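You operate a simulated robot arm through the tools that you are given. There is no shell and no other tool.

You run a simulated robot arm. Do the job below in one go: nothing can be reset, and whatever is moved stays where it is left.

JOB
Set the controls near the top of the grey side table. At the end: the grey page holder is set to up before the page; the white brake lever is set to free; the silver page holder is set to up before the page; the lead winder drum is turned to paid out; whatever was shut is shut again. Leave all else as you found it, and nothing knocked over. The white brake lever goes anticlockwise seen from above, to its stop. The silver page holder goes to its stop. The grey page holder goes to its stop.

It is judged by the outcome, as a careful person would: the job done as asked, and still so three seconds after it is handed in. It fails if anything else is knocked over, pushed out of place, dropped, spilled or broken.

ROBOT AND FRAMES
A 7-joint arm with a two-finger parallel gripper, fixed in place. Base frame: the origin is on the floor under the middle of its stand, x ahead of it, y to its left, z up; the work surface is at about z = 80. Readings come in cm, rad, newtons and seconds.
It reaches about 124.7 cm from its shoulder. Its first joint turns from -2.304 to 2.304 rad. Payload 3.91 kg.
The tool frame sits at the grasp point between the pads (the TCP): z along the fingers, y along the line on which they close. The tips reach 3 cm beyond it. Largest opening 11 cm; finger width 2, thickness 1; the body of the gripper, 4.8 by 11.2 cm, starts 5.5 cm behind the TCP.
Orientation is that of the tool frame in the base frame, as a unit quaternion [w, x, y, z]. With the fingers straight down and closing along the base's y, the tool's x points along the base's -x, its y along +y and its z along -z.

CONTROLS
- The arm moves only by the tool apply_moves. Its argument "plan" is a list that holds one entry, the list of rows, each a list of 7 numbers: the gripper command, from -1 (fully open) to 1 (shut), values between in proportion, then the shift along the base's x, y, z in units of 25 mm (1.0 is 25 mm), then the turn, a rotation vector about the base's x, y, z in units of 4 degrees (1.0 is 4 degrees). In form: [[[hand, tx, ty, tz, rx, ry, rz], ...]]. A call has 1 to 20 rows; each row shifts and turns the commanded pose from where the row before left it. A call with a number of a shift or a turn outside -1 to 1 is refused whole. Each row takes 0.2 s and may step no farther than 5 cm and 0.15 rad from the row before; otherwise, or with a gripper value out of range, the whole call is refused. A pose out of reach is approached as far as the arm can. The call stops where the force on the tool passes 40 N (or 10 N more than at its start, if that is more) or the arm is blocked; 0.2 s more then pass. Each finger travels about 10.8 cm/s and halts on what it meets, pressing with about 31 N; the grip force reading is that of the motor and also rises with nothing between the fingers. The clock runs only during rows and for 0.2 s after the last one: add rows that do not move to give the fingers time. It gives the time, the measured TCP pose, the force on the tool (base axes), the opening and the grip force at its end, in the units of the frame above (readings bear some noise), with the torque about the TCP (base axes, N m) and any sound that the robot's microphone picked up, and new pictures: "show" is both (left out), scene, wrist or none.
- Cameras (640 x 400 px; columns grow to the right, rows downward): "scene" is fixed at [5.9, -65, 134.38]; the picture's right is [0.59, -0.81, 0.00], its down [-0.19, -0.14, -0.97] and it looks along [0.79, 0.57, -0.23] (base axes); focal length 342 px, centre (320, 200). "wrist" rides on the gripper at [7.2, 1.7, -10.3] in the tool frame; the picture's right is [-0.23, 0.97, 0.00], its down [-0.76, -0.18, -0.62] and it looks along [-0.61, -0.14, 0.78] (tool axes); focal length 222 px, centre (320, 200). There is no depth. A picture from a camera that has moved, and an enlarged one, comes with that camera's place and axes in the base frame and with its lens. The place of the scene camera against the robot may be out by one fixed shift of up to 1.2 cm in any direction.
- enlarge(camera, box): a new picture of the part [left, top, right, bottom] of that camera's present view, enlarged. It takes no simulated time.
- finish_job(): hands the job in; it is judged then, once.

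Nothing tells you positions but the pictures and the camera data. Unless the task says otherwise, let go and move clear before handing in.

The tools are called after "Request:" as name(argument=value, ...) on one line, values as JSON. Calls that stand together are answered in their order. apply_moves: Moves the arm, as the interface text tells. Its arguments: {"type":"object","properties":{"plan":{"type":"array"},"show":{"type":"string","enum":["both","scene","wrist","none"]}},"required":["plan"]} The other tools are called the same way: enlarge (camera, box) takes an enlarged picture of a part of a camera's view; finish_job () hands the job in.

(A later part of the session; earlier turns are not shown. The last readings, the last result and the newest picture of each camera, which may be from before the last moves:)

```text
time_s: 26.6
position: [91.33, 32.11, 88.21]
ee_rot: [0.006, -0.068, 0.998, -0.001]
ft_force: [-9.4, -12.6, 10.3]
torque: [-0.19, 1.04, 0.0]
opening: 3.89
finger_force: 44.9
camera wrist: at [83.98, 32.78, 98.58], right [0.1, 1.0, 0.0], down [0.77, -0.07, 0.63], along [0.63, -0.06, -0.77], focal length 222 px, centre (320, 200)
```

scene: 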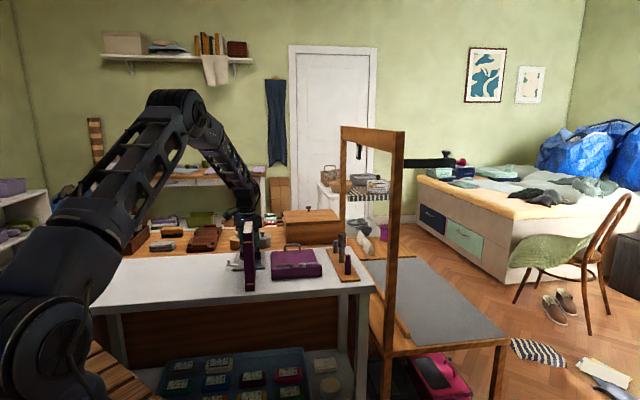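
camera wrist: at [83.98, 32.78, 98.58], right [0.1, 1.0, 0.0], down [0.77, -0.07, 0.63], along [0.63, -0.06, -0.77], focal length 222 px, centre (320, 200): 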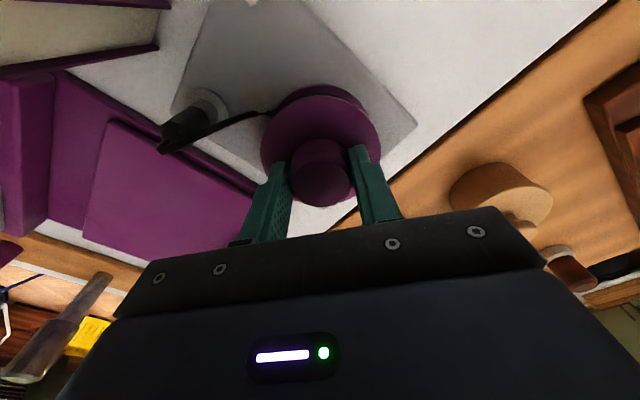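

It turns with no resisting torque. I'll correct the small lateral loads and keep turning anticlockwise, watching for a stop.

Request:
apply_moves(plan=[[[1, -0.03, -0.04, 0.03, 0, 0, 0.5], [1, 0, 0, 0, 0, 0, 0.8], [1, 0, 0, 0, 0, 0, 0.8], [1, 0, 0, 0, 0, 0, 0.8], [1, 0, 0, 0, 0, 0, 0.8], [1, 0, 0, 0, 0, 0, 0.8], [1, 0, 0, 0, 0, 0, 0.8], [1, 0, 0, 0, 0, 0, 0.8]]], show="wrist")

Request:
enlarge(camera="wrist", box=[140, 60, 420, 230])

```text
time_s: 28.4
position: [91.44, 32.07, 88.33]
ee_rot: [0.007, -0.277, 0.961, 0.001]
ft_force: [31.9, -9.7, 3.5]
torque: [-0.26, 0.41, -0.04]
opening: 3.87
finger_force: 44.6
camera wrist: at [84.35, 29.5, 98.57], right [-0.32, 0.95, 0.0], down [0.73, 0.25, 0.63], along [0.6, 0.21, -0.77], focal length 222 px, centre (320, 200)
```

wrist: 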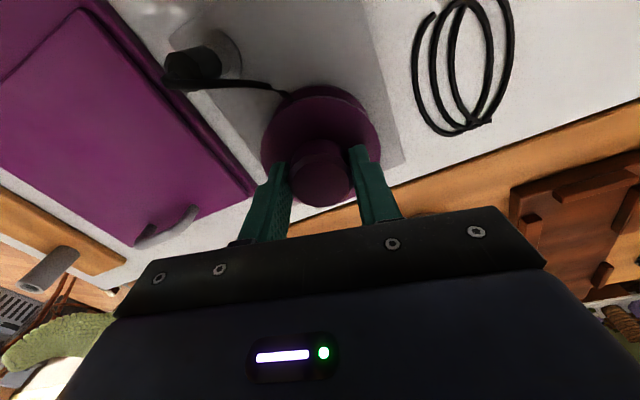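

```text
2.29 times, centred on (280, 145) of wrist
camera zoom: at [84.35, 29.5, 98.57], right [-0.32, 0.95, 0.0], down [0.73, 0.25, 0.63], along [0.6, 0.21, -0.77], focal length 508 px, centre (411, 326)
```

zoom: 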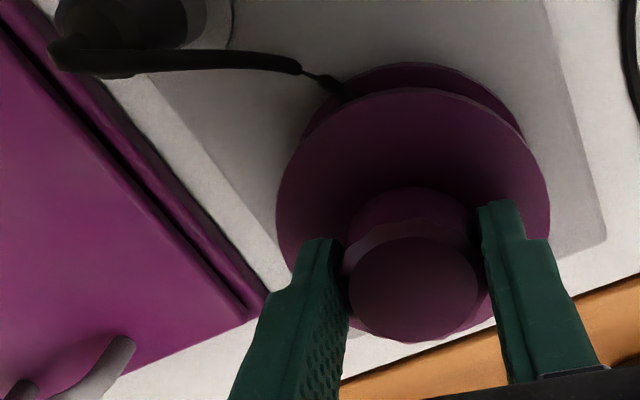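

A coil of slack lead has appeared on the table at about 32° of turn, so anticlockwise is the pay-out direction. I'll relieve the side load without turning further and look at the scene.

Request:
apply_moves(plan=[[[1, 0.1, -0.03, 0, 0, 0, 0], [1, 0, 0, 0, 0, 0, 0]]], show="both")

Request:
enlarge(camera="scene", box=[190, 210, 300, 300])

Request:
enlarge(camera="wrist", box=[320, 0, 560, 170])

```text
time_s: 29.0
position: [91.38, 32.08, 88.33]
ee_rot: [0.005, -0.277, 0.961, 0.0]
ft_force: [-0.2, -19.1, 16.3]
torque: [-0.69, 0.9, -0.01]
opening: 3.87
finger_force: 45.1
camera wrist: at [84.38, 29.51, 98.59], right [-0.32, 0.95, 0.0], down [0.73, 0.25, 0.63], along [0.6, 0.21, -0.78], focal length 222 px, centre (320, 200)
```

scene: 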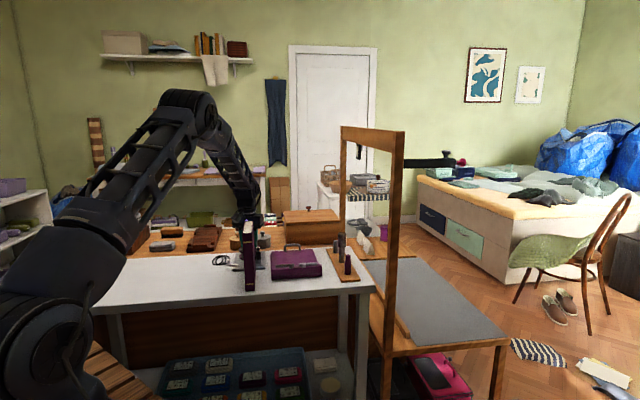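
wrist: 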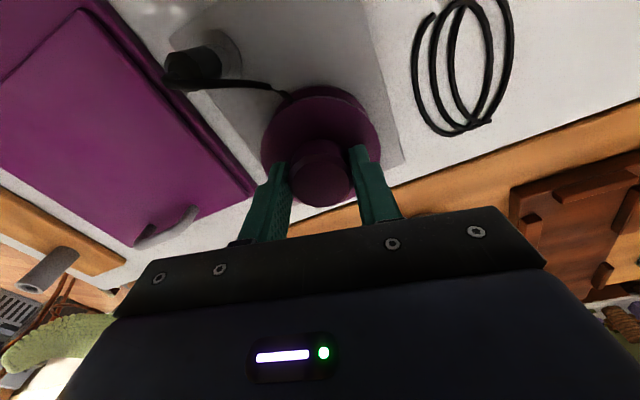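

```text
4.44 times, centred on (245, 255) of scene
camera zoom: at [5.9, -65.0, 134.38], right [0.59, -0.81, 0.0], down [-0.19, -0.14, -0.97], along [0.79, 0.57, -0.23], focal length 1519 px, centre (653, -44)
```

zoom: 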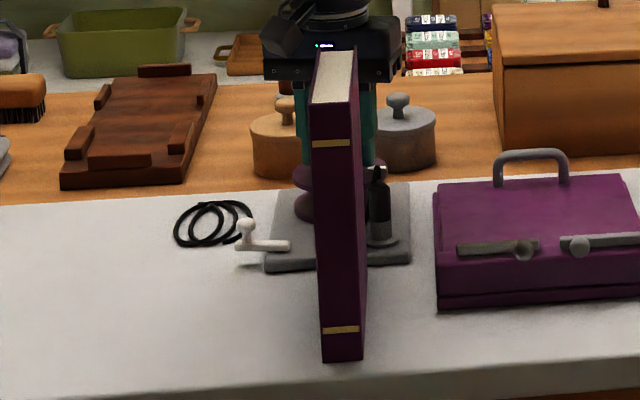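

```text
2.35 times, centred on (440, 85) of wrist
camera zoom: at [84.38, 29.51, 98.59], right [-0.32, 0.95, 0.0], down [0.73, 0.25, 0.63], along [0.6, 0.21, -0.78], focal length 523 px, centre (38, 471)
```

zoom: 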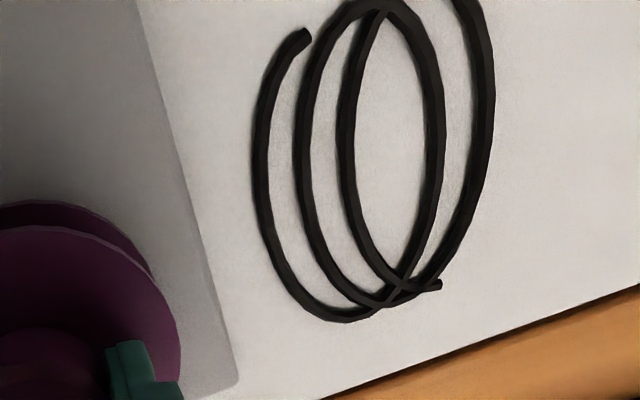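

The loose coil on the table shows that lead has been paid out. I'll relieve the load and turn on in small steps to see whether there's a stop a little further round.

Request:
apply_moves(plan=[[[1, 0, -0.06, 0.04, 0, 0, 0], [1, 0, 0, 0, 0, 0, 0.5], [1, 0, 0, 0, 0, 0, 0.5], [1, 0, 0, 0, 0, 0, 0.5], [1, 0, 0, 0, 0, 0, 0.5]]], show="wrist")

Request:
enlarge(camera="wrist", box=[200, 60, 440, 230])

```text
time_s: 30.2
position: [91.39, 31.97, 88.32]
ee_rot: [0.005, -0.342, 0.94, 0.001]
ft_force: [-13.2, -7.4, -6.4]
torque: [0.79, -0.57, 0.02]
opening: 3.87
finger_force: 44.9
camera wrist: at [84.82, 28.5, 98.59], right [-0.45, 0.89, 0.0], down [0.69, 0.35, 0.63], along [0.56, 0.29, -0.78], focal length 222 px, centre (320, 200)
```

wrist: 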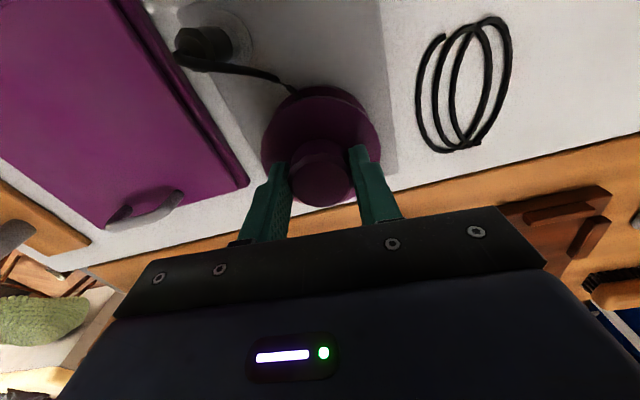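

```text
2.35 times, centred on (320, 145) of wrist
camera zoom: at [84.82, 28.5, 98.59], right [-0.45, 0.89, 0.0], down [0.69, 0.35, 0.63], along [0.56, 0.29, -0.78], focal length 523 px, centre (320, 329)
```

zoom: 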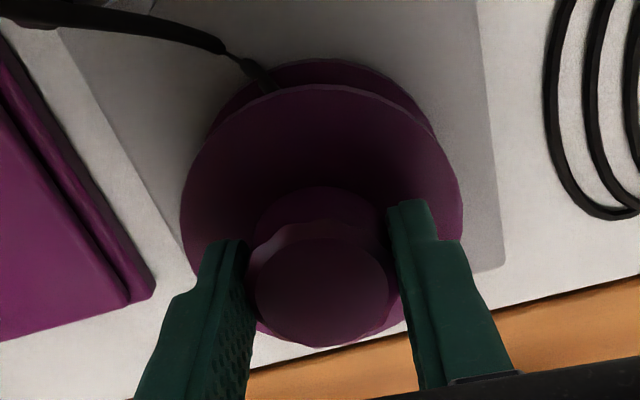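

Request:
apply_moves(plan=[[[1, -0.05, -0.03, 0, 0, 0, 0.5], [1, 0, 0, 0, 0, 0, 0.6], [1, 0, 0, 0, 0, 0, 0.6], [1, 0, 0, 0, 0, 0, 0.6], [1, 0, 0, 0, 0, 0, 0.6], [1, 0, 0, 0, 0, 0, 0.6]]], show="wrist")

Request:
enlarge(camera="scene", box=[210, 220, 290, 290])

```text
time_s: 31.6
position: [91.49, 31.97, 88.33]
ee_rot: [0.005, -0.456, 0.89, 0.003]
ft_force: [7.4, 20.7, -20.3]
torque: [0.58, -0.25, 0.02]
opening: 3.92
finger_force: 45.5
camera wrist: at [85.88, 26.92, 98.59], right [-0.66, 0.76, 0.0], down [0.59, 0.51, 0.63], along [0.48, 0.42, -0.78], focal length 222 px, centre (320, 200)
```

wrist: 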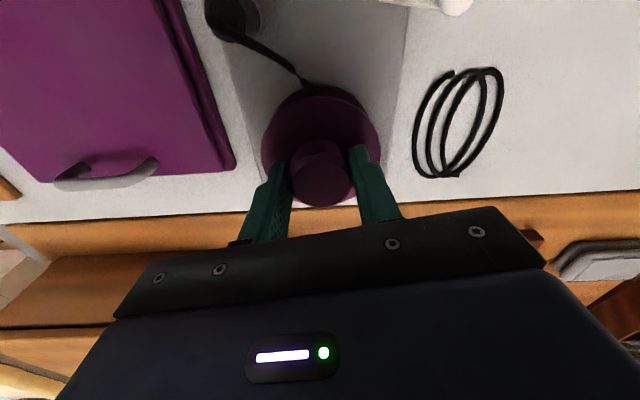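

```text
5.71 times, centred on (250, 255) of scene
camera zoom: at [5.9, -65.0, 134.38], right [0.59, -0.81, 0.0], down [-0.19, -0.14, -0.97], along [0.79, 0.57, -0.23], focal length 1953 px, centre (720, -114)
```

zoom: 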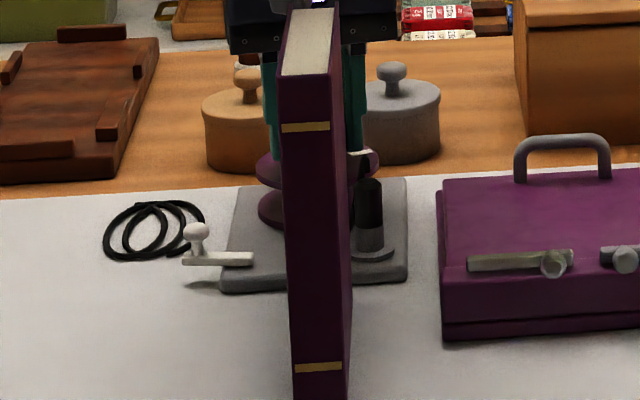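

The drum is following the gripper (its mark has moved round) and the coil is still there, with no stop yet. I'll continue a bit further, still in modest steps.

Request:
apply_moves(plan=[[[1, 0.02, 0.06, -0.04, 0, 0, 0.5], [1, 0, 0, 0, 0, 0, 0.6], [1, 0, 0, 0, 0, 0, 0.6], [1, 0, 0, 0, 0, 0, 0.6], [1, 0, 0, 0, 0, 0, 0.6], [1, 0, 0, 0, 0, 0, 0.6]]], show="wrist")

Request:
enlarge(camera="scene", box=[210, 220, 290, 290])

```text
time_s: 33.0
position: [91.43, 31.95, 88.36]
ee_rot: [0.005, -0.559, 0.829, 0.002]
ft_force: [-0.6, -2.4, -8.5]
torque: [-1.06, 0.53, -0.02]
opening: 3.9
finger_force: 44.4
camera wrist: at [87.28, 25.68, 98.6], right [-0.82, 0.57, 0.0], down [0.45, 0.63, 0.63], along [0.36, 0.52, -0.78], focal length 222 px, centre (320, 200)
```

wrist: 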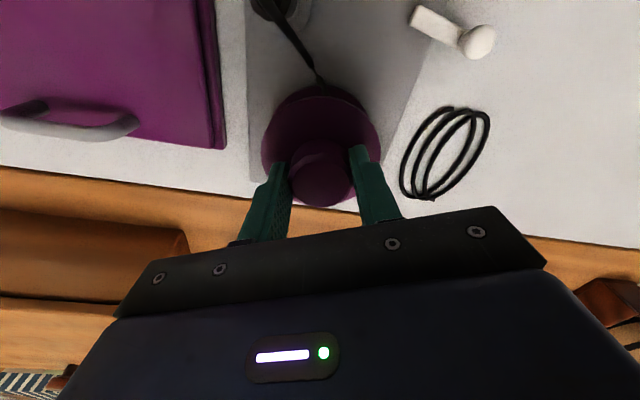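

```text
5.71 times, centred on (250, 255) of scene
camera zoom: at [5.9, -65.0, 134.38], right [0.59, -0.81, 0.0], down [-0.19, -0.14, -0.97], along [0.79, 0.57, -0.23], focal length 1953 px, centre (720, -114)
```

zoom: 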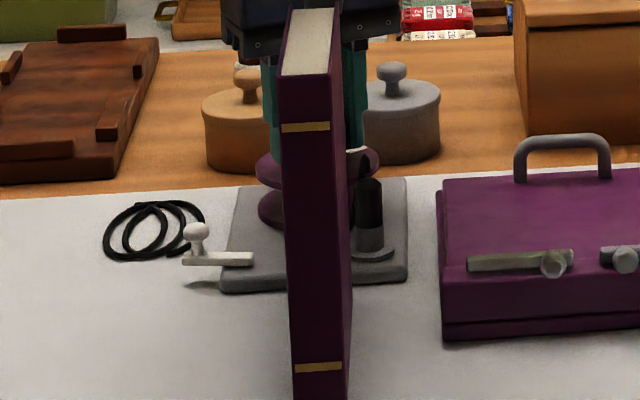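

Request:
apply_moves(plan=[[[1, 0, 0, -0.02, 0, 0, 0.6], [1, 0, 0, 0, 0, 0, 0.6], [1, 0, 0, 0, 0, 0, 0.6], [1, 0, 0, 0, 0, 0, 0.6], [1, 0, 0, 0, 0, 0, 0.6], [1, 0, 0, 0, 0, 0, 0.6]]], show="wrist")

```text
time_s: 34.4
position: [91.49, 31.94, 88.36]
ee_rot: [0.005, -0.66, 0.752, 0.003]
ft_force: [1.4, -13.2, 5.4]
torque: [-0.92, 0.36, 0.0]
opening: 3.88
finger_force: 44.7
camera wrist: at [89.0, 24.77, 98.59], right [-0.94, 0.35, 0.0], down [0.27, 0.72, 0.63], along [0.22, 0.59, -0.77], focal length 222 px, centre (320, 200)
```

wrist: 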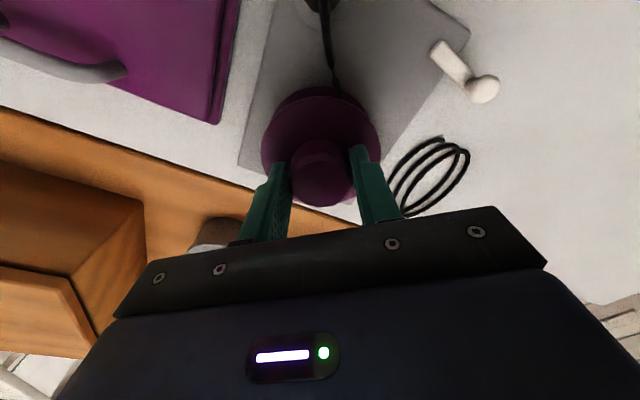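

Request:
apply_moves(plan=[[[1, 0, -0.04, 0, 0, 0, 0.6], [1, 0, 0, 0, 0, 0, 0.6], [1, 0, 0, 0, 0, 0, 0.6], [1, 0, 0, 0, 0, 0, 0.6], [1, 0, 0, 0, 0, 0, 0.6], [1, 0, 0, 0, 0, 0, 0.6]]], show="wrist")

Request:
enlarge(camera="scene", box=[210, 220, 290, 290])

```text
time_s: 35.8
position: [91.58, 31.95, 88.43]
ee_rot: [-0.006, 0.748, -0.664, -0.004]
ft_force: [27.7, -2.7, 15.6]
torque: [0.47, -0.13, -0.06]
opening: 3.91
finger_force: 45.1
camera wrist: at [90.88, 24.32, 98.58], right [-0.99, 0.11, 0.0], down [0.08, 0.77, 0.63], along [0.07, 0.63, -0.77], focal length 222 px, centre (320, 200)
```

wrist: 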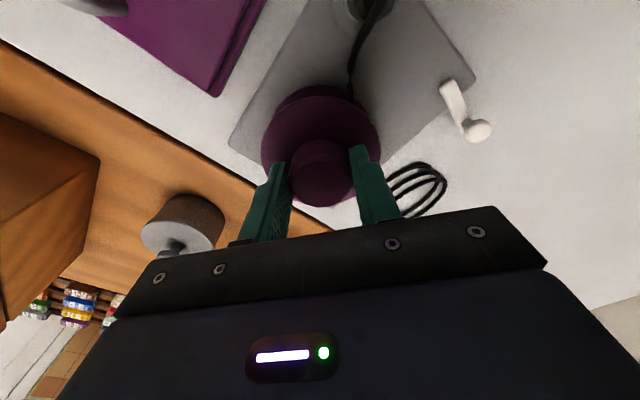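

```text
5.71 times, centred on (250, 255) of scene
camera zoom: at [5.9, -65.0, 134.38], right [0.59, -0.81, 0.0], down [-0.19, -0.14, -0.97], along [0.79, 0.57, -0.23], focal length 1953 px, centre (720, -114)
```

zoom: 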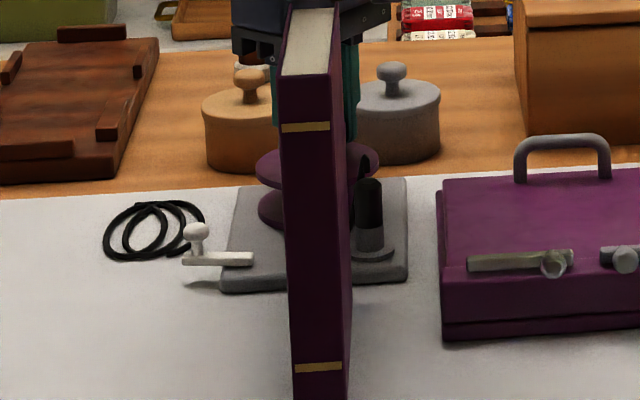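

No stop so far at about 97°. I'll release the knob and rise to check where the drum's mark really points.

Request:
apply_moves(plan=[[[1, 0.06, 0, 0, 0, 0, 0], [-0.273, 0, 0, 0, 0, 0, 0], [-0.273, 0, 0, 0, 0, 0, 0], [-0.273, 0, 0, 0.6, 0, 0, 0], [-0.273, 0, 0, 0.9, 0, 0, 0], [-0.273, 0, 0, 0.9, 0, 0, 0], [-0.273, 0, 0, 0.9, 0, 0, 0], [-0.273, 0, 0, 0.9, 0, 0, 0]]], show="wrist")

Request:
enlarge(camera="wrist", box=[200, 40, 440, 230])

Request:
enlarge(camera="scene", box=[210, 220, 290, 290])

```text
time_s: 37.6
position: [91.64, 31.91, 98.79]
ee_rot: [-0.004, 0.748, -0.664, -0.004]
ft_force: [0.3, -0.5, -0.6]
torque: [-0.03, -0.02, 0.0]
opening: 6.99
finger_force: 0.1
camera wrist: at [90.98, 24.35, 109.12], right [-0.99, 0.11, 0.0], down [0.09, 0.77, 0.63], along [0.07, 0.63, -0.78], focal length 222 px, centre (320, 200)
```

wrist: 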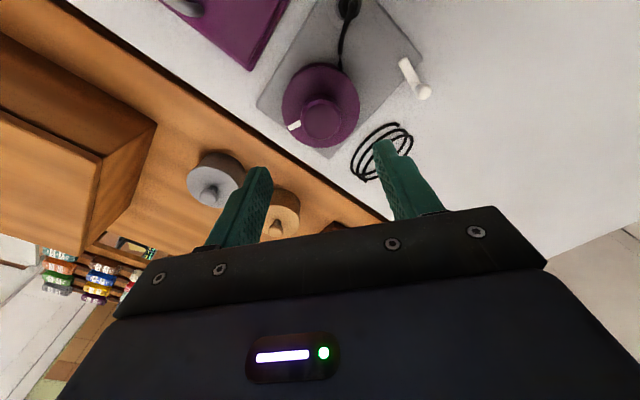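

```text
2.11 times, centred on (320, 135) of wrist
camera zoom: at [90.98, 24.35, 109.12], right [-0.99, 0.11, 0.0], down [0.09, 0.77, 0.63], along [0.07, 0.63, -0.78], focal length 468 px, centre (320, 337)
```

zoom: 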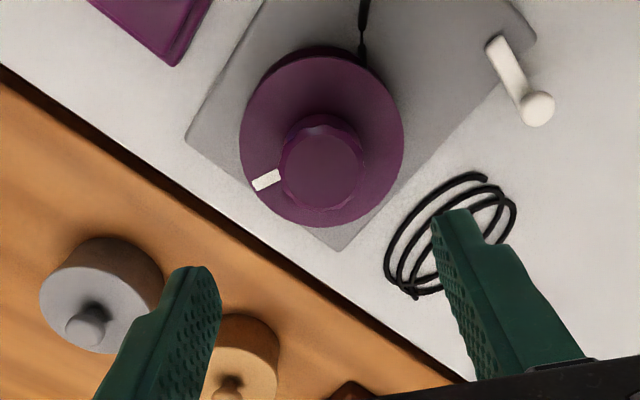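

```text
5.71 times, centred on (250, 255) of scene
camera zoom: at [5.9, -65.0, 134.38], right [0.59, -0.81, 0.0], down [-0.19, -0.14, -0.97], along [0.79, 0.57, -0.23], focal length 1953 px, centre (720, -114)
```

zoom: 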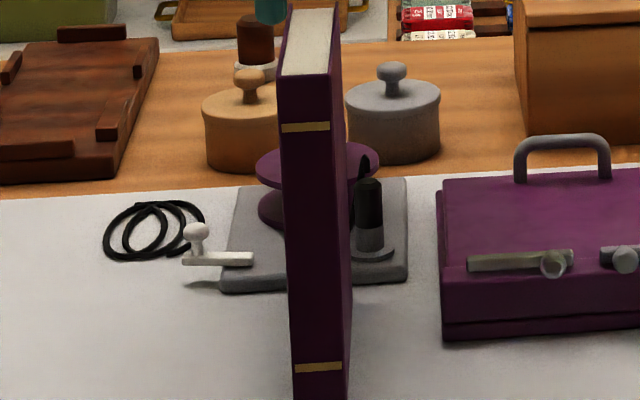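

The drum has turned about 90° (mark from −71° to +19°) and the coil remains. I'll swing the wrist back in the air, regrip, and turn further to find out whether there's an end stop.

Request:
apply_moves(plan=[[[-0.273, -0.005, 0.005, 0, 0, 0, -1], [-0.273, -0.005, 0.005, 0, 0, 0, -1], [-0.273, -0.005, 0.005, 0, 0, 0, -1], [-0.273, -0.005, 0.005, 0, 0, 0, -1], [-0.273, -0.005, 0.005, 0, 0, 0, -1], [-0.273, -0.005, 0.005, 0, 0, 0, -1], [-0.273, -0.005, 0.005, 0, 0, 0, -1], [-0.273, -0.005, 0.005, 0, 0, 0, -1], [-0.273, -0.005, 0, 0, 0, 0, -1], [-0.273, -0.005, 0, 0, 0, 0, -1], [-0.273, -0.005, 0, 0, 0, 0, -1], [-0.273, -0.005, 0, 0, 0, 0, -1], [-0.273, -0.005, 0, 0, 0, 0, -1], [-0.273, -0.005, 0, 0, 0, 0, -1], [-0.273, -0.005, 0, 0, 0, 0, -1], [-0.273, -0.005, 0, 0, 0, 0, -1], [-0.273, 0, 0, 0, 0, 0, -1], [-0.273, 0, 0, 0, 0, 0, -1], [-0.273, 0, 0, 0, 0, 0, -1], [-0.273, 0, 0, 0, 0, 0, -1]]], show="none")

Request:
apply_moves(plan=[[[-0.273, 0, 0, 0, 0, 0, -1], [-0.273, 0, 0, 0, 0, 0, -1], [-0.273, 0, 0, 0, 0, 0, -1], [-0.273, 0, 0, 0, 0, 0, -1], [-0.273, 0, 0, 0, 0, 0, -1], [-0.273, 0, 0, 0, 0, 0, -1], [-0.273, 0, 0, 0, 0, 0, 0]]], show="wrist")

```text
time_s: 41.8
position: [91.35, 32.0, 98.7]
ee_rot: [0.005, -0.146, 0.989, -0.001]
ft_force: [-0.3, -0.1, -0.2]
torque: [-0.02, -0.02, 0.01]
opening: 7.01
finger_force: 0.0
```

```text
time_s: 43.4
position: [91.49, 32.09, 98.88]
ee_rot: [0.005, 0.063, 0.998, -0.001]
ft_force: [-0.2, 0.4, 0.5]
torque: [0.01, -0.02, 0.02]
opening: 7.02
finger_force: 0.1
camera wrist: at [84.5, 34.57, 109.08], right [0.35, 0.94, 0.0], down [0.73, -0.27, 0.63], along [0.59, -0.22, -0.78], focal length 222 px, centre (320, 200)
```

wrist: 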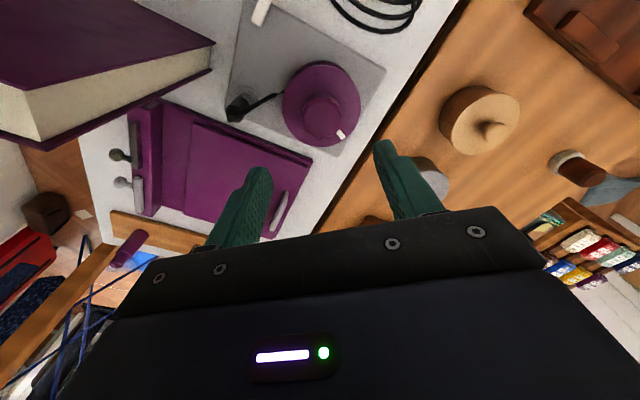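

Request:
apply_moves(plan=[[[-0.273, -0.005, 0, -0.84, 0, 0, 0], [-0.273, -0.005, 0, -0.84, 0, 0, 0], [-0.273, -0.005, 0, -0.84, 0, 0, 0], [-0.273, -0.005, 0, -0.84, 0, 0, 0], [-0.273, -0.005, 0, -0.84, 0, 0, 0], [-0.273, 0, 0, 0, 0, 0, 0], [1, 0, 0, 0, 0, 0, 0], [1, 0, 0, 0, 0, 0, 0], [1, 0, 0, 0, 0, 0, 0]]], show="wrist")

```text
time_s: 45.4
position: [91.42, 32.2, 88.28]
ee_rot: [0.006, 0.063, 0.998, -0.001]
ft_force: [5.4, 12.6, -4.8]
torque: [0.38, -1.03, 0.01]
opening: 3.91
finger_force: 44.4
camera wrist: at [84.45, 34.7, 98.47], right [0.35, 0.94, 0.0], down [0.73, -0.27, 0.63], along [0.59, -0.22, -0.77], focal length 222 px, centre (320, 200)
```

wrist: 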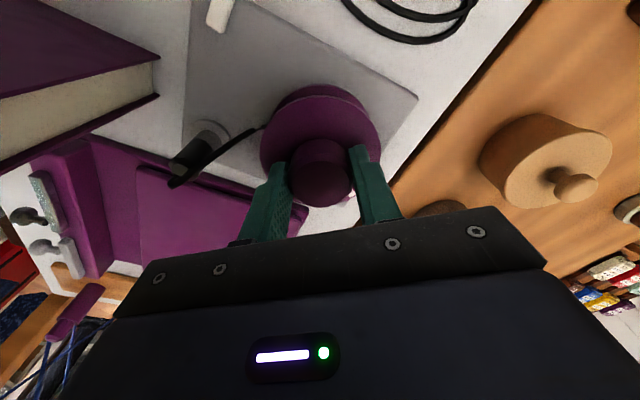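

Request:
apply_moves(plan=[[[1, 0.01, 0.04, 0, 0, 0, 0.5], [1, 0, 0, 0, 0, 0, 0.8], [1, 0, 0, 0, 0, 0, 0.8], [1, 0, 0, 0, 0, 0, 0.8], [1, 0, -0.02, 0, 0, 0, 0.8], [1, 0, -0.02, 0, 0, 0, 0.8], [1, 0, 0, 0, 0, 0, 0.8], [1, 0, 0, 0, 0, 0, 0.8]]], show="wrist")

```text
time_s: 47.2
position: [91.4, 32.19, 88.3]
ee_rot: [0.006, -0.15, 0.989, 0.0]
ft_force: [16.1, 29.2, -3.6]
torque: [0.55, 0.39, 0.05]
opening: 3.91
finger_force: 45.1
camera wrist: at [83.99, 31.46, 98.47], right [-0.07, 1.0, 0.0], down [0.77, 0.06, 0.63], along [0.63, 0.05, -0.77], focal length 222 px, centre (320, 200)
```

wrist: 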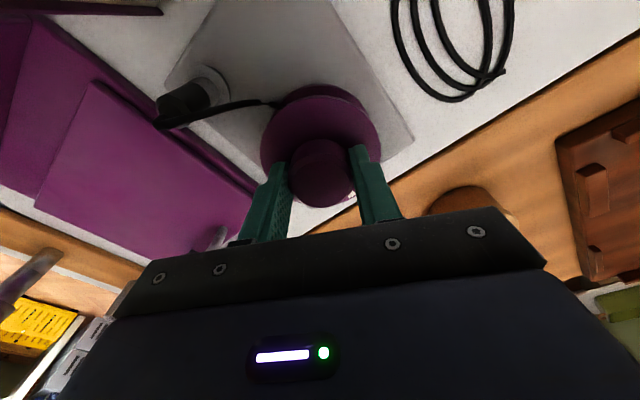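

Request:
apply_moves(plan=[[[1, 0.05, 0.08, 0, 0, 0, 0.5], [1, 0, 0, 0, 0, 0, 0.8], [1, 0, 0, 0, 0, 0, 0.8], [1, 0, -0.01, 0, 0, 0, 0.8], [1, 0, -0.01, 0, 0, 0, 0.8], [1, 0, -0.01, 0, 0, 0, 0.8], [1, 0, -0.01, 0, 0, 0, 0.8], [1, 0, -0.01, 0, 0, 0, 0.8]]], show="wrist")

```text
time_s: 49.0
position: [91.48, 32.08, 88.1]
ee_rot: [0.005, -0.356, 0.934, 0.001]
ft_force: [-13.1, -2.9, -11.5]
torque: [-0.6, 1.0, 0.02]
opening: 3.91
finger_force: 44.8
camera wrist: at [84.95, 28.36, 98.49], right [-0.48, 0.88, 0.0], down [0.68, 0.37, 0.63], along [0.55, 0.3, -0.78], focal length 222 px, centre (320, 200)
```

wrist: 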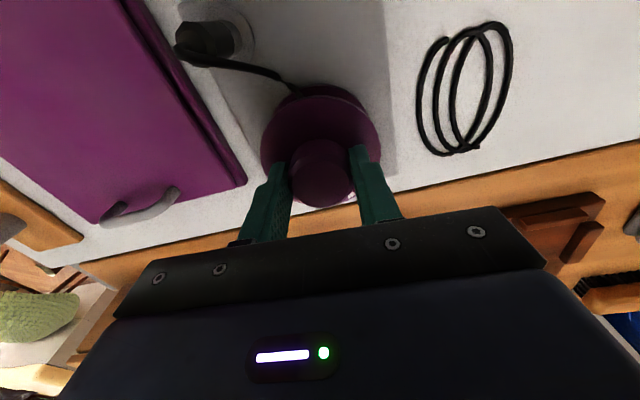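

Request:
enlarge(camera="wrist", box=[230, 70, 420, 230])

Request:
enlarge(camera="scene", box=[210, 220, 290, 290])

```text
2.50 times, centred on (325, 150) of wrist
camera zoom: at [84.95, 28.36, 98.49], right [-0.48, 0.88, 0.0], down [0.68, 0.37, 0.63], along [0.55, 0.3, -0.78], focal length 555 px, centre (308, 325)
```

zoom: 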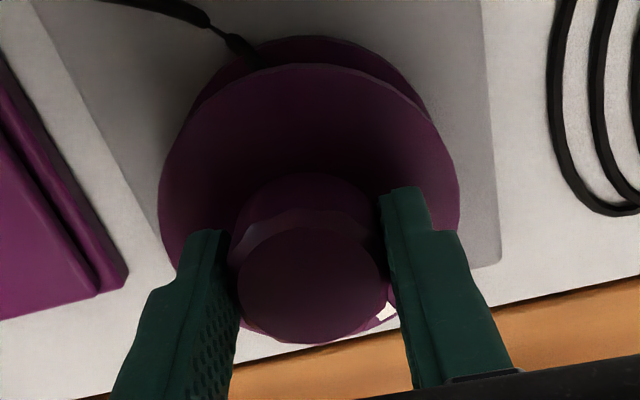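

```text
5.71 times, centred on (250, 255) of scene
camera zoom: at [5.9, -65.0, 134.38], right [0.59, -0.81, 0.0], down [-0.19, -0.14, -0.97], along [0.79, 0.57, -0.23], focal length 1953 px, centre (720, -114)
```

zoom: 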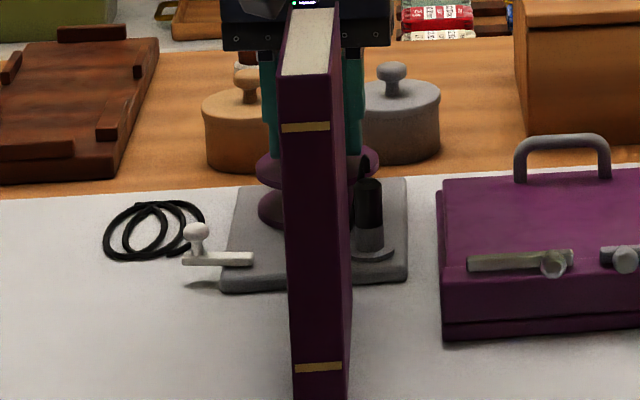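

The mark is still turning with the gripper. I'll carry on to the end of this grip's range.

Request:
apply_moves(plan=[[[1, -0.04, -0.02, 0.05, 0, 0, 0.5], [1, 0, 0, 0, 0, 0, 0.8], [1, 0, 0, 0, 0, 0, 0.8], [1, 0, 0, 0, 0, 0, 0.8], [1, 0, 0, 0, 0, 0, 0.8], [1, 0, 0, 0, 0, 0, 0.8], [1, 0, 0, 0, 0, 0, 0.8], [1, 0, 0, 0, 0, 0, 0.8]]], show="wrist")

```text
time_s: 50.8
position: [91.52, 32.13, 88.24]
ee_rot: [0.005, -0.545, 0.838, 0.002]
ft_force: [11.3, -5.1, -26.1]
torque: [0.12, 0.1, -0.03]
opening: 3.91
finger_force: 45.0
camera wrist: at [87.09, 25.9, 98.52], right [-0.8, 0.6, 0.0], down [0.47, 0.62, 0.63], along [0.38, 0.5, -0.78], focal length 222 px, centre (320, 200)
```

wrist: 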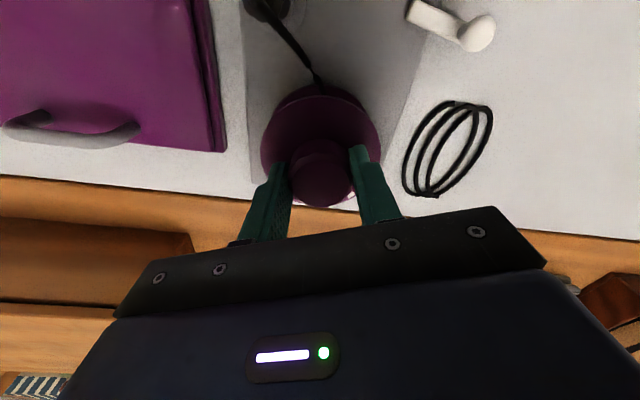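

Request:
apply_moves(plan=[[[1, 0.02, -0.02, -0.06, 0, 0, 0.5], [1, 0, 0, 0, 0, 0, 0.8], [1, 0, 0, 0, 0, 0, 0.8], [1, 0, 0, 0, 0, 0, 0.8], [1, 0, 0, 0, 0, 0, 0.8], [1, 0, 0, 0, 0, 0, 0.8], [1, 0, 0, 0, 0, 0, 0.8], [1, 0, 0, 0, 0, 0, 0.8], [1, 0, 0, 0, 0, 0, 0.8]]], show="wrist")

```text
time_s: 52.8
position: [91.68, 31.86, 88.24]
ee_rot: [-0.005, 0.73, -0.684, -0.003]
ft_force: [29.4, 0.3, -12.0]
torque: [1.14, -0.03, -0.04]
opening: 3.88
finger_force: 45.0
camera wrist: at [90.47, 24.44, 98.51], right [-0.99, 0.16, 0.0], down [0.13, 0.76, 0.63], along [0.1, 0.62, -0.77], focal length 222 px, centre (320, 200)
```

wrist: 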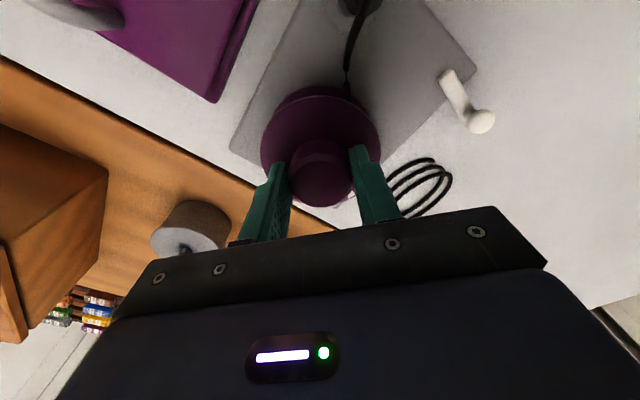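

Roughly 198° in total so far with no stop and the coil unchanged. I'll regrip once more to see whether an end stop lies within another part-turn.

Request:
apply_moves(plan=[[[1, 0.06, 0, 0.03, 0, 0, 0], [-0.273, 0, 0, 0, 0, 0, 0], [-0.273, 0, 0, 0, 0, 0, 0], [-0.273, 0, 0, 0.8, 0, 0, 0], [-0.273, 0, 0, 0.9, 0, 0, 0], [-0.273, 0, 0, 0.9, 0, 0, 0], [-0.273, 0, 0, 0, 0, 0, -1], [-0.273, 0, 0, 0, 0, 0, -1], [-0.273, 0, 0, 0, 0, 0, -1], [-0.273, 0, 0, 0, 0, 0, -1], [-0.273, 0, 0, 0, 0, 0, -1], [-0.273, 0, 0, 0, 0, 0, -1], [-0.273, 0, 0, 0, 0, 0, -1], [-0.273, 0, 0, 0, 0, 0, -1], [-0.273, 0, 0, 0, 0, 0, -1], [-0.273, 0, 0, 0, 0, 0, -1], [-0.273, 0, 0, 0, 0, 0, -1], [-0.273, 0, 0, 0, 0, 0, -1], [-0.273, 0, 0, 0, 0, 0, -1], [-0.273, 0, 0, 0, 0, 0, -1]]], show="none")

Request:
apply_moves(plan=[[[-0.273, 0, 0, 0, 0, 0, -1], [-0.273, 0, 0, 0, 0, 0, -1], [-0.273, 0, 0, 0, 0, 0, -1], [-0.273, 0, 0, 0, 0, 0, -1], [-0.273, 0, 0, 0, 0, 0, -1], [-0.273, 0, 0, 0, 0, 0, -1], [-0.273, 0, 0, 0, 0, 0, -1], [-0.273, 0, 0, 0, 0, 0, -1], [-0.273, 0, 0, 0, 0, 0, -1], [-0.273, 0, 0, 0, 0, 0, -1], [-0.273, 0, 0, 0, 0, 0, -1], [-0.273, 0, 0, 0, 0, 0, -1], [-0.273, 0, 0, 0, 0, 0, -1], [-0.273, 0, 0, 0, 0, 0, 0]]], show="wrist")

Request:
enlarge(camera="wrist", box=[200, 0, 460, 190])

```text
time_s: 57.0
position: [91.52, 31.97, 94.84]
ee_rot: [0.005, -0.322, 0.947, 0.001]
ft_force: [0.4, 0.7, -0.1]
torque: [-0.03, 0.01, -0.01]
opening: 7.0
finger_force: 0.1
```

```text
time_s: 60.0
position: [91.57, 32.02, 94.72]
ee_rot: [0.005, 0.125, 0.992, -0.001]
ft_force: [-0.2, 0.4, -0.3]
torque: [0.01, 0.0, -0.05]
opening: 7.01
finger_force: 0.0
camera wrist: at [85.06, 35.39, 105.09], right [0.46, 0.89, 0.0], down [0.69, -0.36, 0.63], along [0.56, -0.29, -0.77], focal length 222 px, centre (320, 200)
```

wrist: 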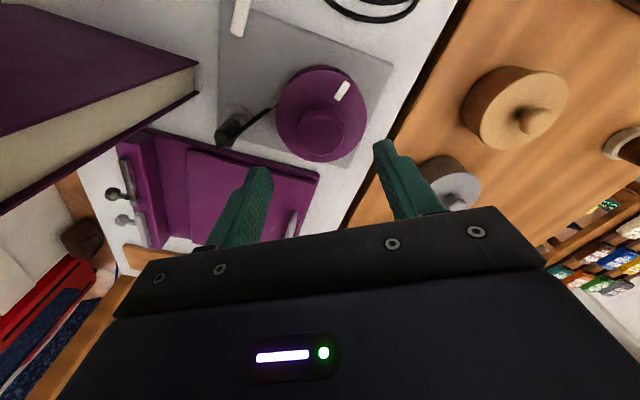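

```text
2.11 times, centred on (330, 95) of wrist
camera zoom: at [85.06, 35.39, 105.09], right [0.46, 0.89, 0.0], down [0.69, -0.36, 0.63], along [0.56, -0.29, -0.77], focal length 468 px, centre (299, 421)
```

zoom: 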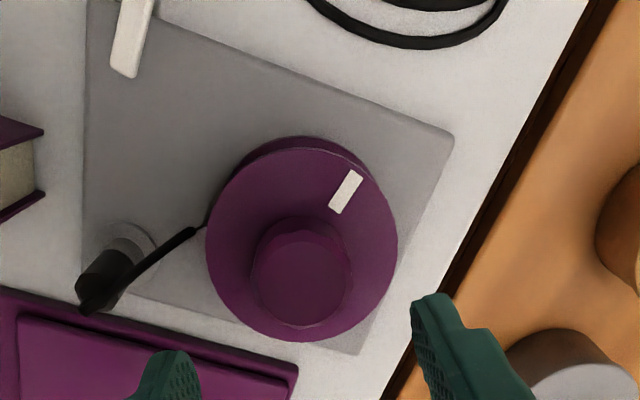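

The mark is now at 115°, so the drum has turned about 186° and the coil is still present. I'll take a third grip and turn further.

Request:
apply_moves(plan=[[[-0.273, -0.02, 0.01, -0.85, 0, 0, 0], [-0.273, -0.02, 0.01, -0.85, 0, 0, 0], [-0.273, -0.02, 0.01, -0.85, 0, 0, 0], [-0.273, 0, 0, 0, 0, 0, 0], [1, 0, 0, 0, 0, 0, 0], [1, 0, 0, 0, 0, 0, 0], [1, 0, 0, 0, 0, 0, 0], [1, 0, 0.03, 0, 0, 0, 0.5], [1, 0, 0, 0, 0, 0, 0.8], [1, 0, 0, 0, 0, 0, 0.8], [1, 0, 0, 0, 0, 0, 0.8], [1, 0, 0, 0, 0, 0, 0.8], [1, 0, 0, 0, 0, 0, 0.8]]], show="wrist")

```text
time_s: 62.8
position: [91.43, 32.2, 88.4]
ee_rot: [0.005, -0.032, 0.999, -0.001]
ft_force: [-1.2, 15.0, 6.0]
torque: [0.48, 0.19, 0.06]
opening: 3.96
finger_force: 44.9
camera wrist: at [84.1, 33.3, 98.75], right [0.16, 0.99, 0.0], down [0.76, -0.13, 0.63], along [0.62, -0.1, -0.78], focal length 222 px, centre (320, 200)
```

wrist: 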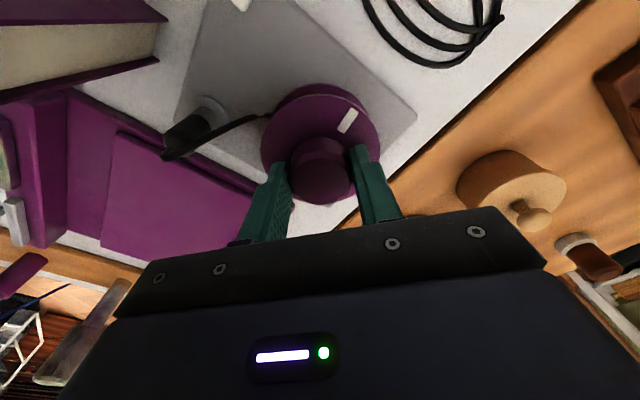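

The mark is visible between the fingers now, so I can watch it directly. I'll continue turning.

Request:
apply_moves(plan=[[[1, 0, 0.05, 0, 0, 0, 0.5], [1, 0, 0, 0, 0, 0, 0.8], [1, 0, 0, 0, 0, 0, 0.8], [1, 0, 0, 0, 0, 0, 0.8], [1, 0, -0.02, 0, 0, 0, 0.8], [1, 0, -0.02, 0, 0, 0, 0.8], [1, 0, 0, 0, 0, 0, 0.8], [1, 0, 0, 0, 0, 0, 0.8]]], show="wrist")

Request:
apply_moves(plan=[[[1, 0, 0, 0, 0, 0, 0.5], [1, 0, 0, 0, 0, 0, 0.8], [1, 0, 0, 0, 0, 0, 0.8], [1, 0, 0, 0, 0, 0, 0.8], [1, 0, 0, 0, 0, 0, 0.8], [1, 0, 0, 0, 0, 0, 0.8]]], show="wrist")

```text
time_s: 64.6
position: [91.36, 32.19, 88.45]
ee_rot: [0.005, -0.243, 0.97, 0.001]
ft_force: [-6.6, -9.6, 7.1]
torque: [-0.29, 0.65, -0.04]
opening: 3.95
finger_force: 44.3
camera wrist: at [84.27, 30.06, 98.74], right [-0.26, 0.97, 0.0], down [0.75, 0.2, 0.63], along [0.61, 0.16, -0.77], focal length 222 px, centre (320, 200)
```

wrist: 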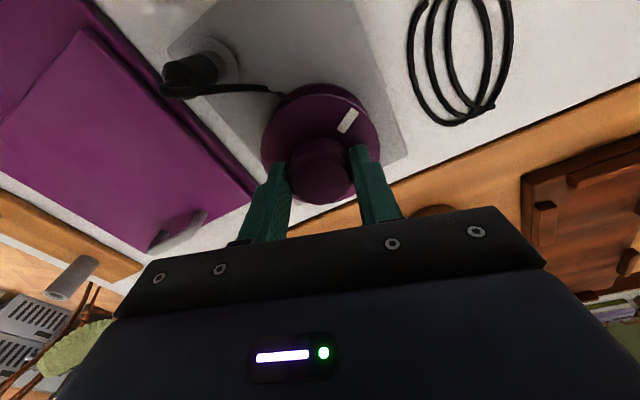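

```text
time_s: 66.0
position: [91.43, 32.05, 88.47]
ee_rot: [0.006, -0.39, 0.921, 0.001]
ft_force: [-4.2, -20.3, 0.9]
torque: [-0.61, 0.67, -0.01]
opening: 3.95
finger_force: 45.6
camera wrist: at [85.27, 27.87, 98.74], right [-0.54, 0.84, 0.0], down [0.65, 0.42, 0.63], along [0.53, 0.34, -0.78], focal length 222 px, centre (320, 200)
```

wrist: 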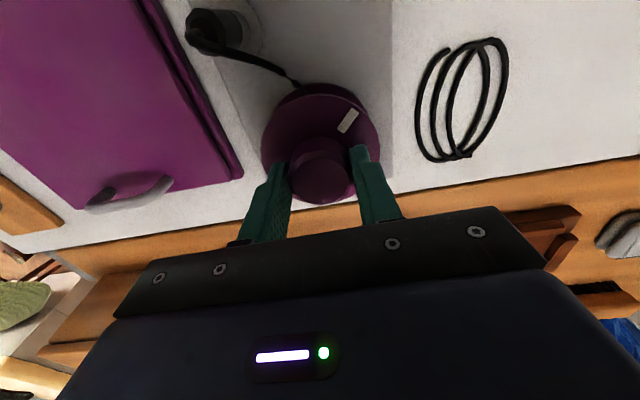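

Still no stop at about 246°, and the mark is following the grip. I'll continue a little further.

Request:
apply_moves(plan=[[[1, 0, -0.06, 0, 0, 0, 0.5], [1, 0, 0, 0, 0, 0, 0.8], [1, 0, 0, 0, 0, 0, 0.8], [1, 0, 0, 0, 0, 0, 0.8], [1, 0, 0, 0, 0, 0, 0.8], [1, 0, 0, 0, 0, 0, 0.8], [1, 0, 0, 0, 0, 0, 0.8]]], show="wrist")

Request:
apply_moves(plan=[[[1, 0, 0, 0, 0, 0, 0.5], [1, 0, 0, 0, 0, 0, 0.8], [1, 0, 0, 0, 0, 0, 0.8], [1, 0, 0, 0, 0, 0, 0.8], [1, 0, 0, 0, 0, 0, 0.8], [1, 0, 0, 0, 0, 0, 0.8]]], show="wrist")

```text
time_s: 67.6
position: [91.42, 32.06, 88.51]
ee_rot: [0.006, -0.554, 0.832, 0.003]
ft_force: [10.3, -2.7, -2.7]
torque: [0.08, 0.09, 0.01]
opening: 3.93
finger_force: 44.6
camera wrist: at [87.23, 25.81, 98.73], right [-0.81, 0.58, 0.0], down [0.45, 0.63, 0.63], along [0.37, 0.51, -0.77], focal length 222 px, centre (320, 200)
```

wrist: 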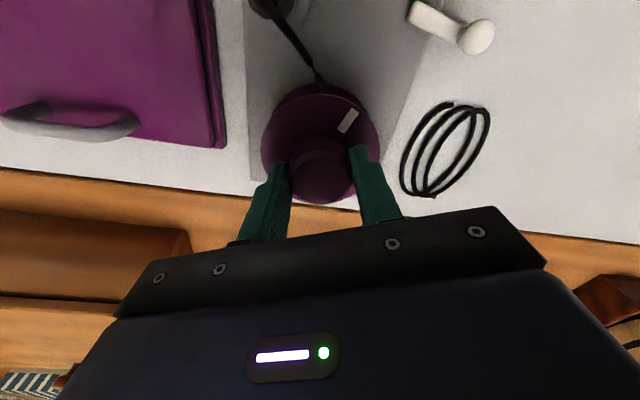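

```text
time_s: 69.0
position: [91.58, 32.04, 88.48]
ee_rot: [0.006, -0.678, 0.735, 0.003]
ft_force: [16.8, 0.8, 7.1]
torque: [-0.54, 0.04, -0.01]
opening: 3.95
finger_force: 44.9
camera wrist: at [89.37, 24.74, 98.73], right [-0.95, 0.31, 0.0], down [0.24, 0.74, 0.63], along [0.19, 0.6, -0.77], focal length 222 px, centre (320, 200)
```

wrist: 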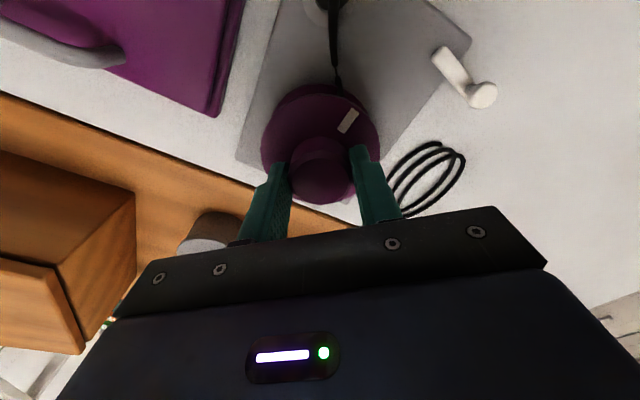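

The drum has made well over three-quarters of a turn. The lead lies fully off it in the coil and nothing has changed since it appeared, so it's paid out. I'll release, rise above the binder, and go to the lectern.

Request:
apply_moves(plan=[[[1, 0.04, 0, 0, 0, 0, 0], [-0.273, 0, 0, 0, 0, 0, 0], [-0.273, 0, 0, 0, 0, 0, 0], [-0.273, 0, 0, 0.9, 0, 0, 0], [-0.273, 0, 0, 0.9, 0, 0, 0], [-0.273, 0, 0, 0.9, 0, 0, 0], [-0.273, 0, 0, 0.9, 0, 0, -0.8], [-0.273, 0, 0, 0.9, 0, 0, -0.8], [-0.273, 0, 0, 0.9, 0, 0, -0.8], [-0.273, 0, 0, 0.9, 0, 0, -0.8], [-0.273, 0, 0, 0.9, 0, 0, -0.8], [-0.273, 0, 0, 0.9, 0, 0, -0.8], [-0.273, 0, 0, 0.5, 0, 0, -0.8], [-0.273, 0, 0, 0, 0, 0, -0.8], [-0.273, 0, 0, 0, 0, 0, -0.8], [-0.273, 0, 0, 0, 0, 0, -0.8], [-0.273, 0, 0, 0, 0, 0, -0.8], [-0.273, 0, 0, 0, 0, 0, -0.8]]], show="both")

Request:
enlarge(camera="scene", box=[200, 215, 300, 295])

Request:
enlarge(camera="wrist", box=[220, 20, 420, 170])

```text
time_s: 72.8
position: [91.66, 32.08, 110.0]
ee_rot: [0.005, -0.398, 0.918, 0.001]
ft_force: [1.3, -0.3, -0.1]
torque: [0.01, -0.01, 0.03]
opening: 7.0
finger_force: 0.0
camera wrist: at [85.4, 27.7, 120.18], right [-0.55, 0.83, 0.0], down [0.65, 0.43, 0.63], along [0.53, 0.35, -0.77], focal length 222 px, centre (320, 200)
```

scene: 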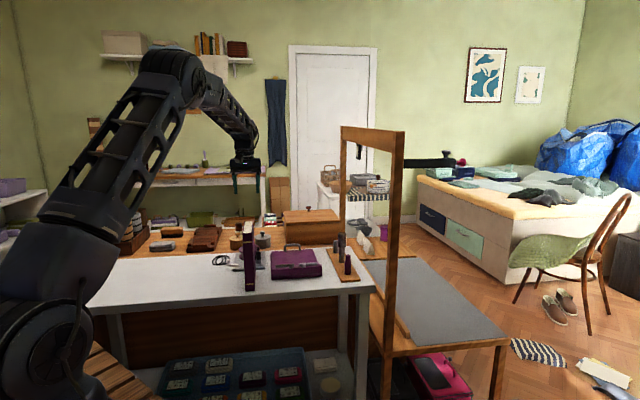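
wrist: 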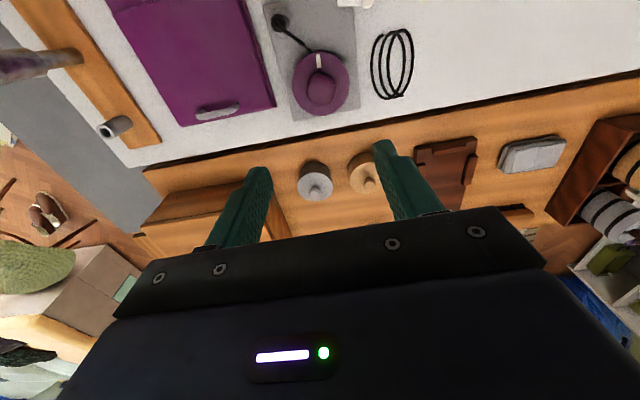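

```text
5.00 times, centred on (250, 255) of scene
camera zoom: at [5.9, -65.0, 134.38], right [0.59, -0.81, 0.0], down [-0.19, -0.14, -0.97], along [0.79, 0.57, -0.23], focal length 1709 px, centre (670, -75)
```

zoom: 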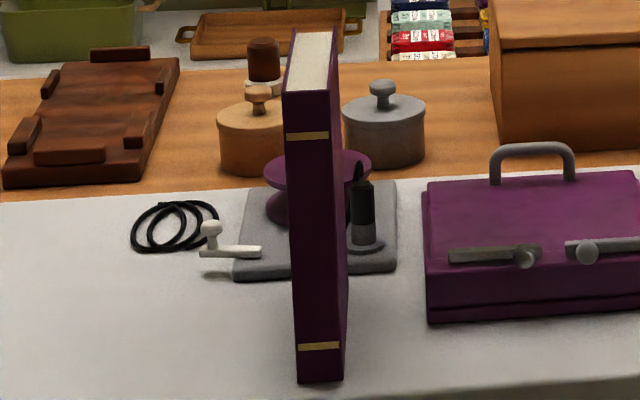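

```text
2.67 times, centred on (320, 95) of wrist
camera zoom: at [85.4, 27.7, 120.18], right [-0.55, 0.83, 0.0], down [0.65, 0.43, 0.63], along [0.53, 0.35, -0.77], focal length 592 px, centre (320, 480)
```

zoom: 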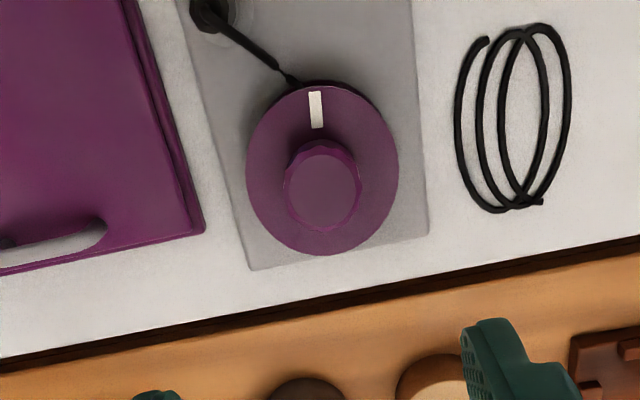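

The coil lies on the table, the drum is bare and the brake lever is holding. I'll traverse at a safe height to the silver page holder on the lectern and come part way down.

Request:
apply_moves(plan=[[[-0.273, -0.16, -1, 0, 0, 0, -0.05], [-0.273, -0.16, -1, 0, 0, 0, -0.05], [-0.273, -0.16, -1, 0, 0, 0, -0.05], [-0.273, -0.16, -1, 0, 0, 0, -0.05], [0.2, -0.16, -1, 0, 0, 0, -0.05], [0.2, -0.16, -1, 0, 0, 0, -0.05], [0.2, -0.16, -1, 0, 0, 0, -0.05], [0.2, -0.16, -1, 0, 0, 0, -0.05], [0.2, -0.16, -1, 0, 0, 0, -0.05], [0.2, -0.16, -1, 0, 0, 0, -0.05], [0.2, 0, 0, -0.8, 0, 0, 0], [0.2, 0, 0, -0.8, 0, 0, 0], [0.2, 0, 0, -0.8, 0, 0, 0], [0.2, 0, 0, -0.8, 0, 0, 0], [0.2, 0, 0, -0.8, 0, 0, 0]]], show="both")

Request:
enlarge(camera="wrist", box=[220, 40, 420, 190])

Request:
enlarge(camera="scene", box=[250, 190, 340, 285])

```text
time_s: 76.0
position: [87.76, 7.02, 100.05]
ee_rot: [0.006, -0.382, 0.924, 0.001]
ft_force: [0.0, 0.2, 0.2]
torque: [-0.02, -0.02, -0.02]
opening: 4.4
finger_force: 0.0
camera wrist: at [81.29, 2.98, 110.28], right [-0.53, 0.85, 0.0], down [0.66, 0.41, 0.63], along [0.54, 0.33, -0.77], focal length 222 px, centre (320, 200)
```

scene: 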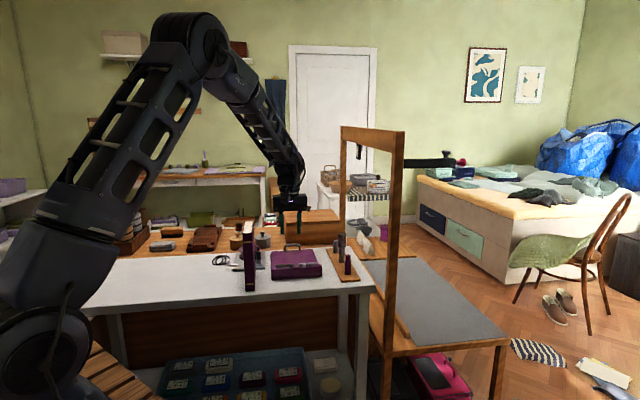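
wrist: 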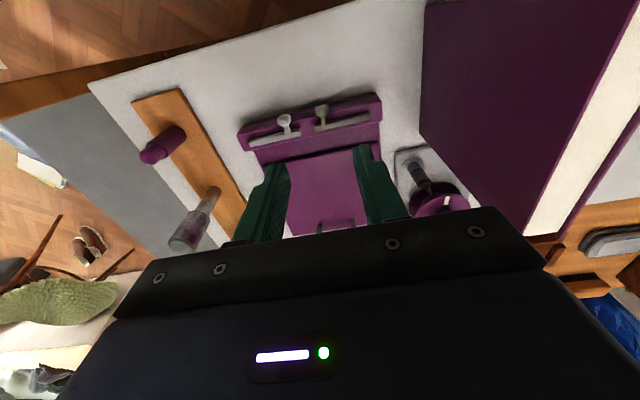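

```text
2.67 times, centred on (320, 115) of wrist
camera zoom: at [81.29, 2.98, 110.28], right [-0.53, 0.85, 0.0], down [0.66, 0.41, 0.63], along [0.54, 0.33, -0.77], focal length 592 px, centre (320, 427)
```

zoom: 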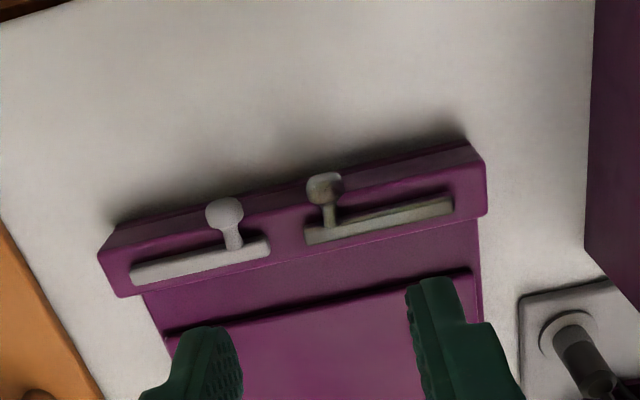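

```text
4.21 times, centred on (295, 238) of scene
camera zoom: at [5.9, -65.0, 134.38], right [0.59, -0.81, 0.0], down [-0.19, -0.14, -0.97], along [0.79, 0.57, -0.23], focal length 1439 px, centre (425, 42)
```

zoom: 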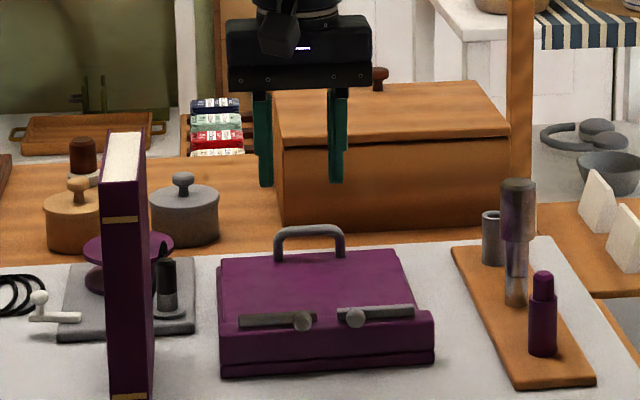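

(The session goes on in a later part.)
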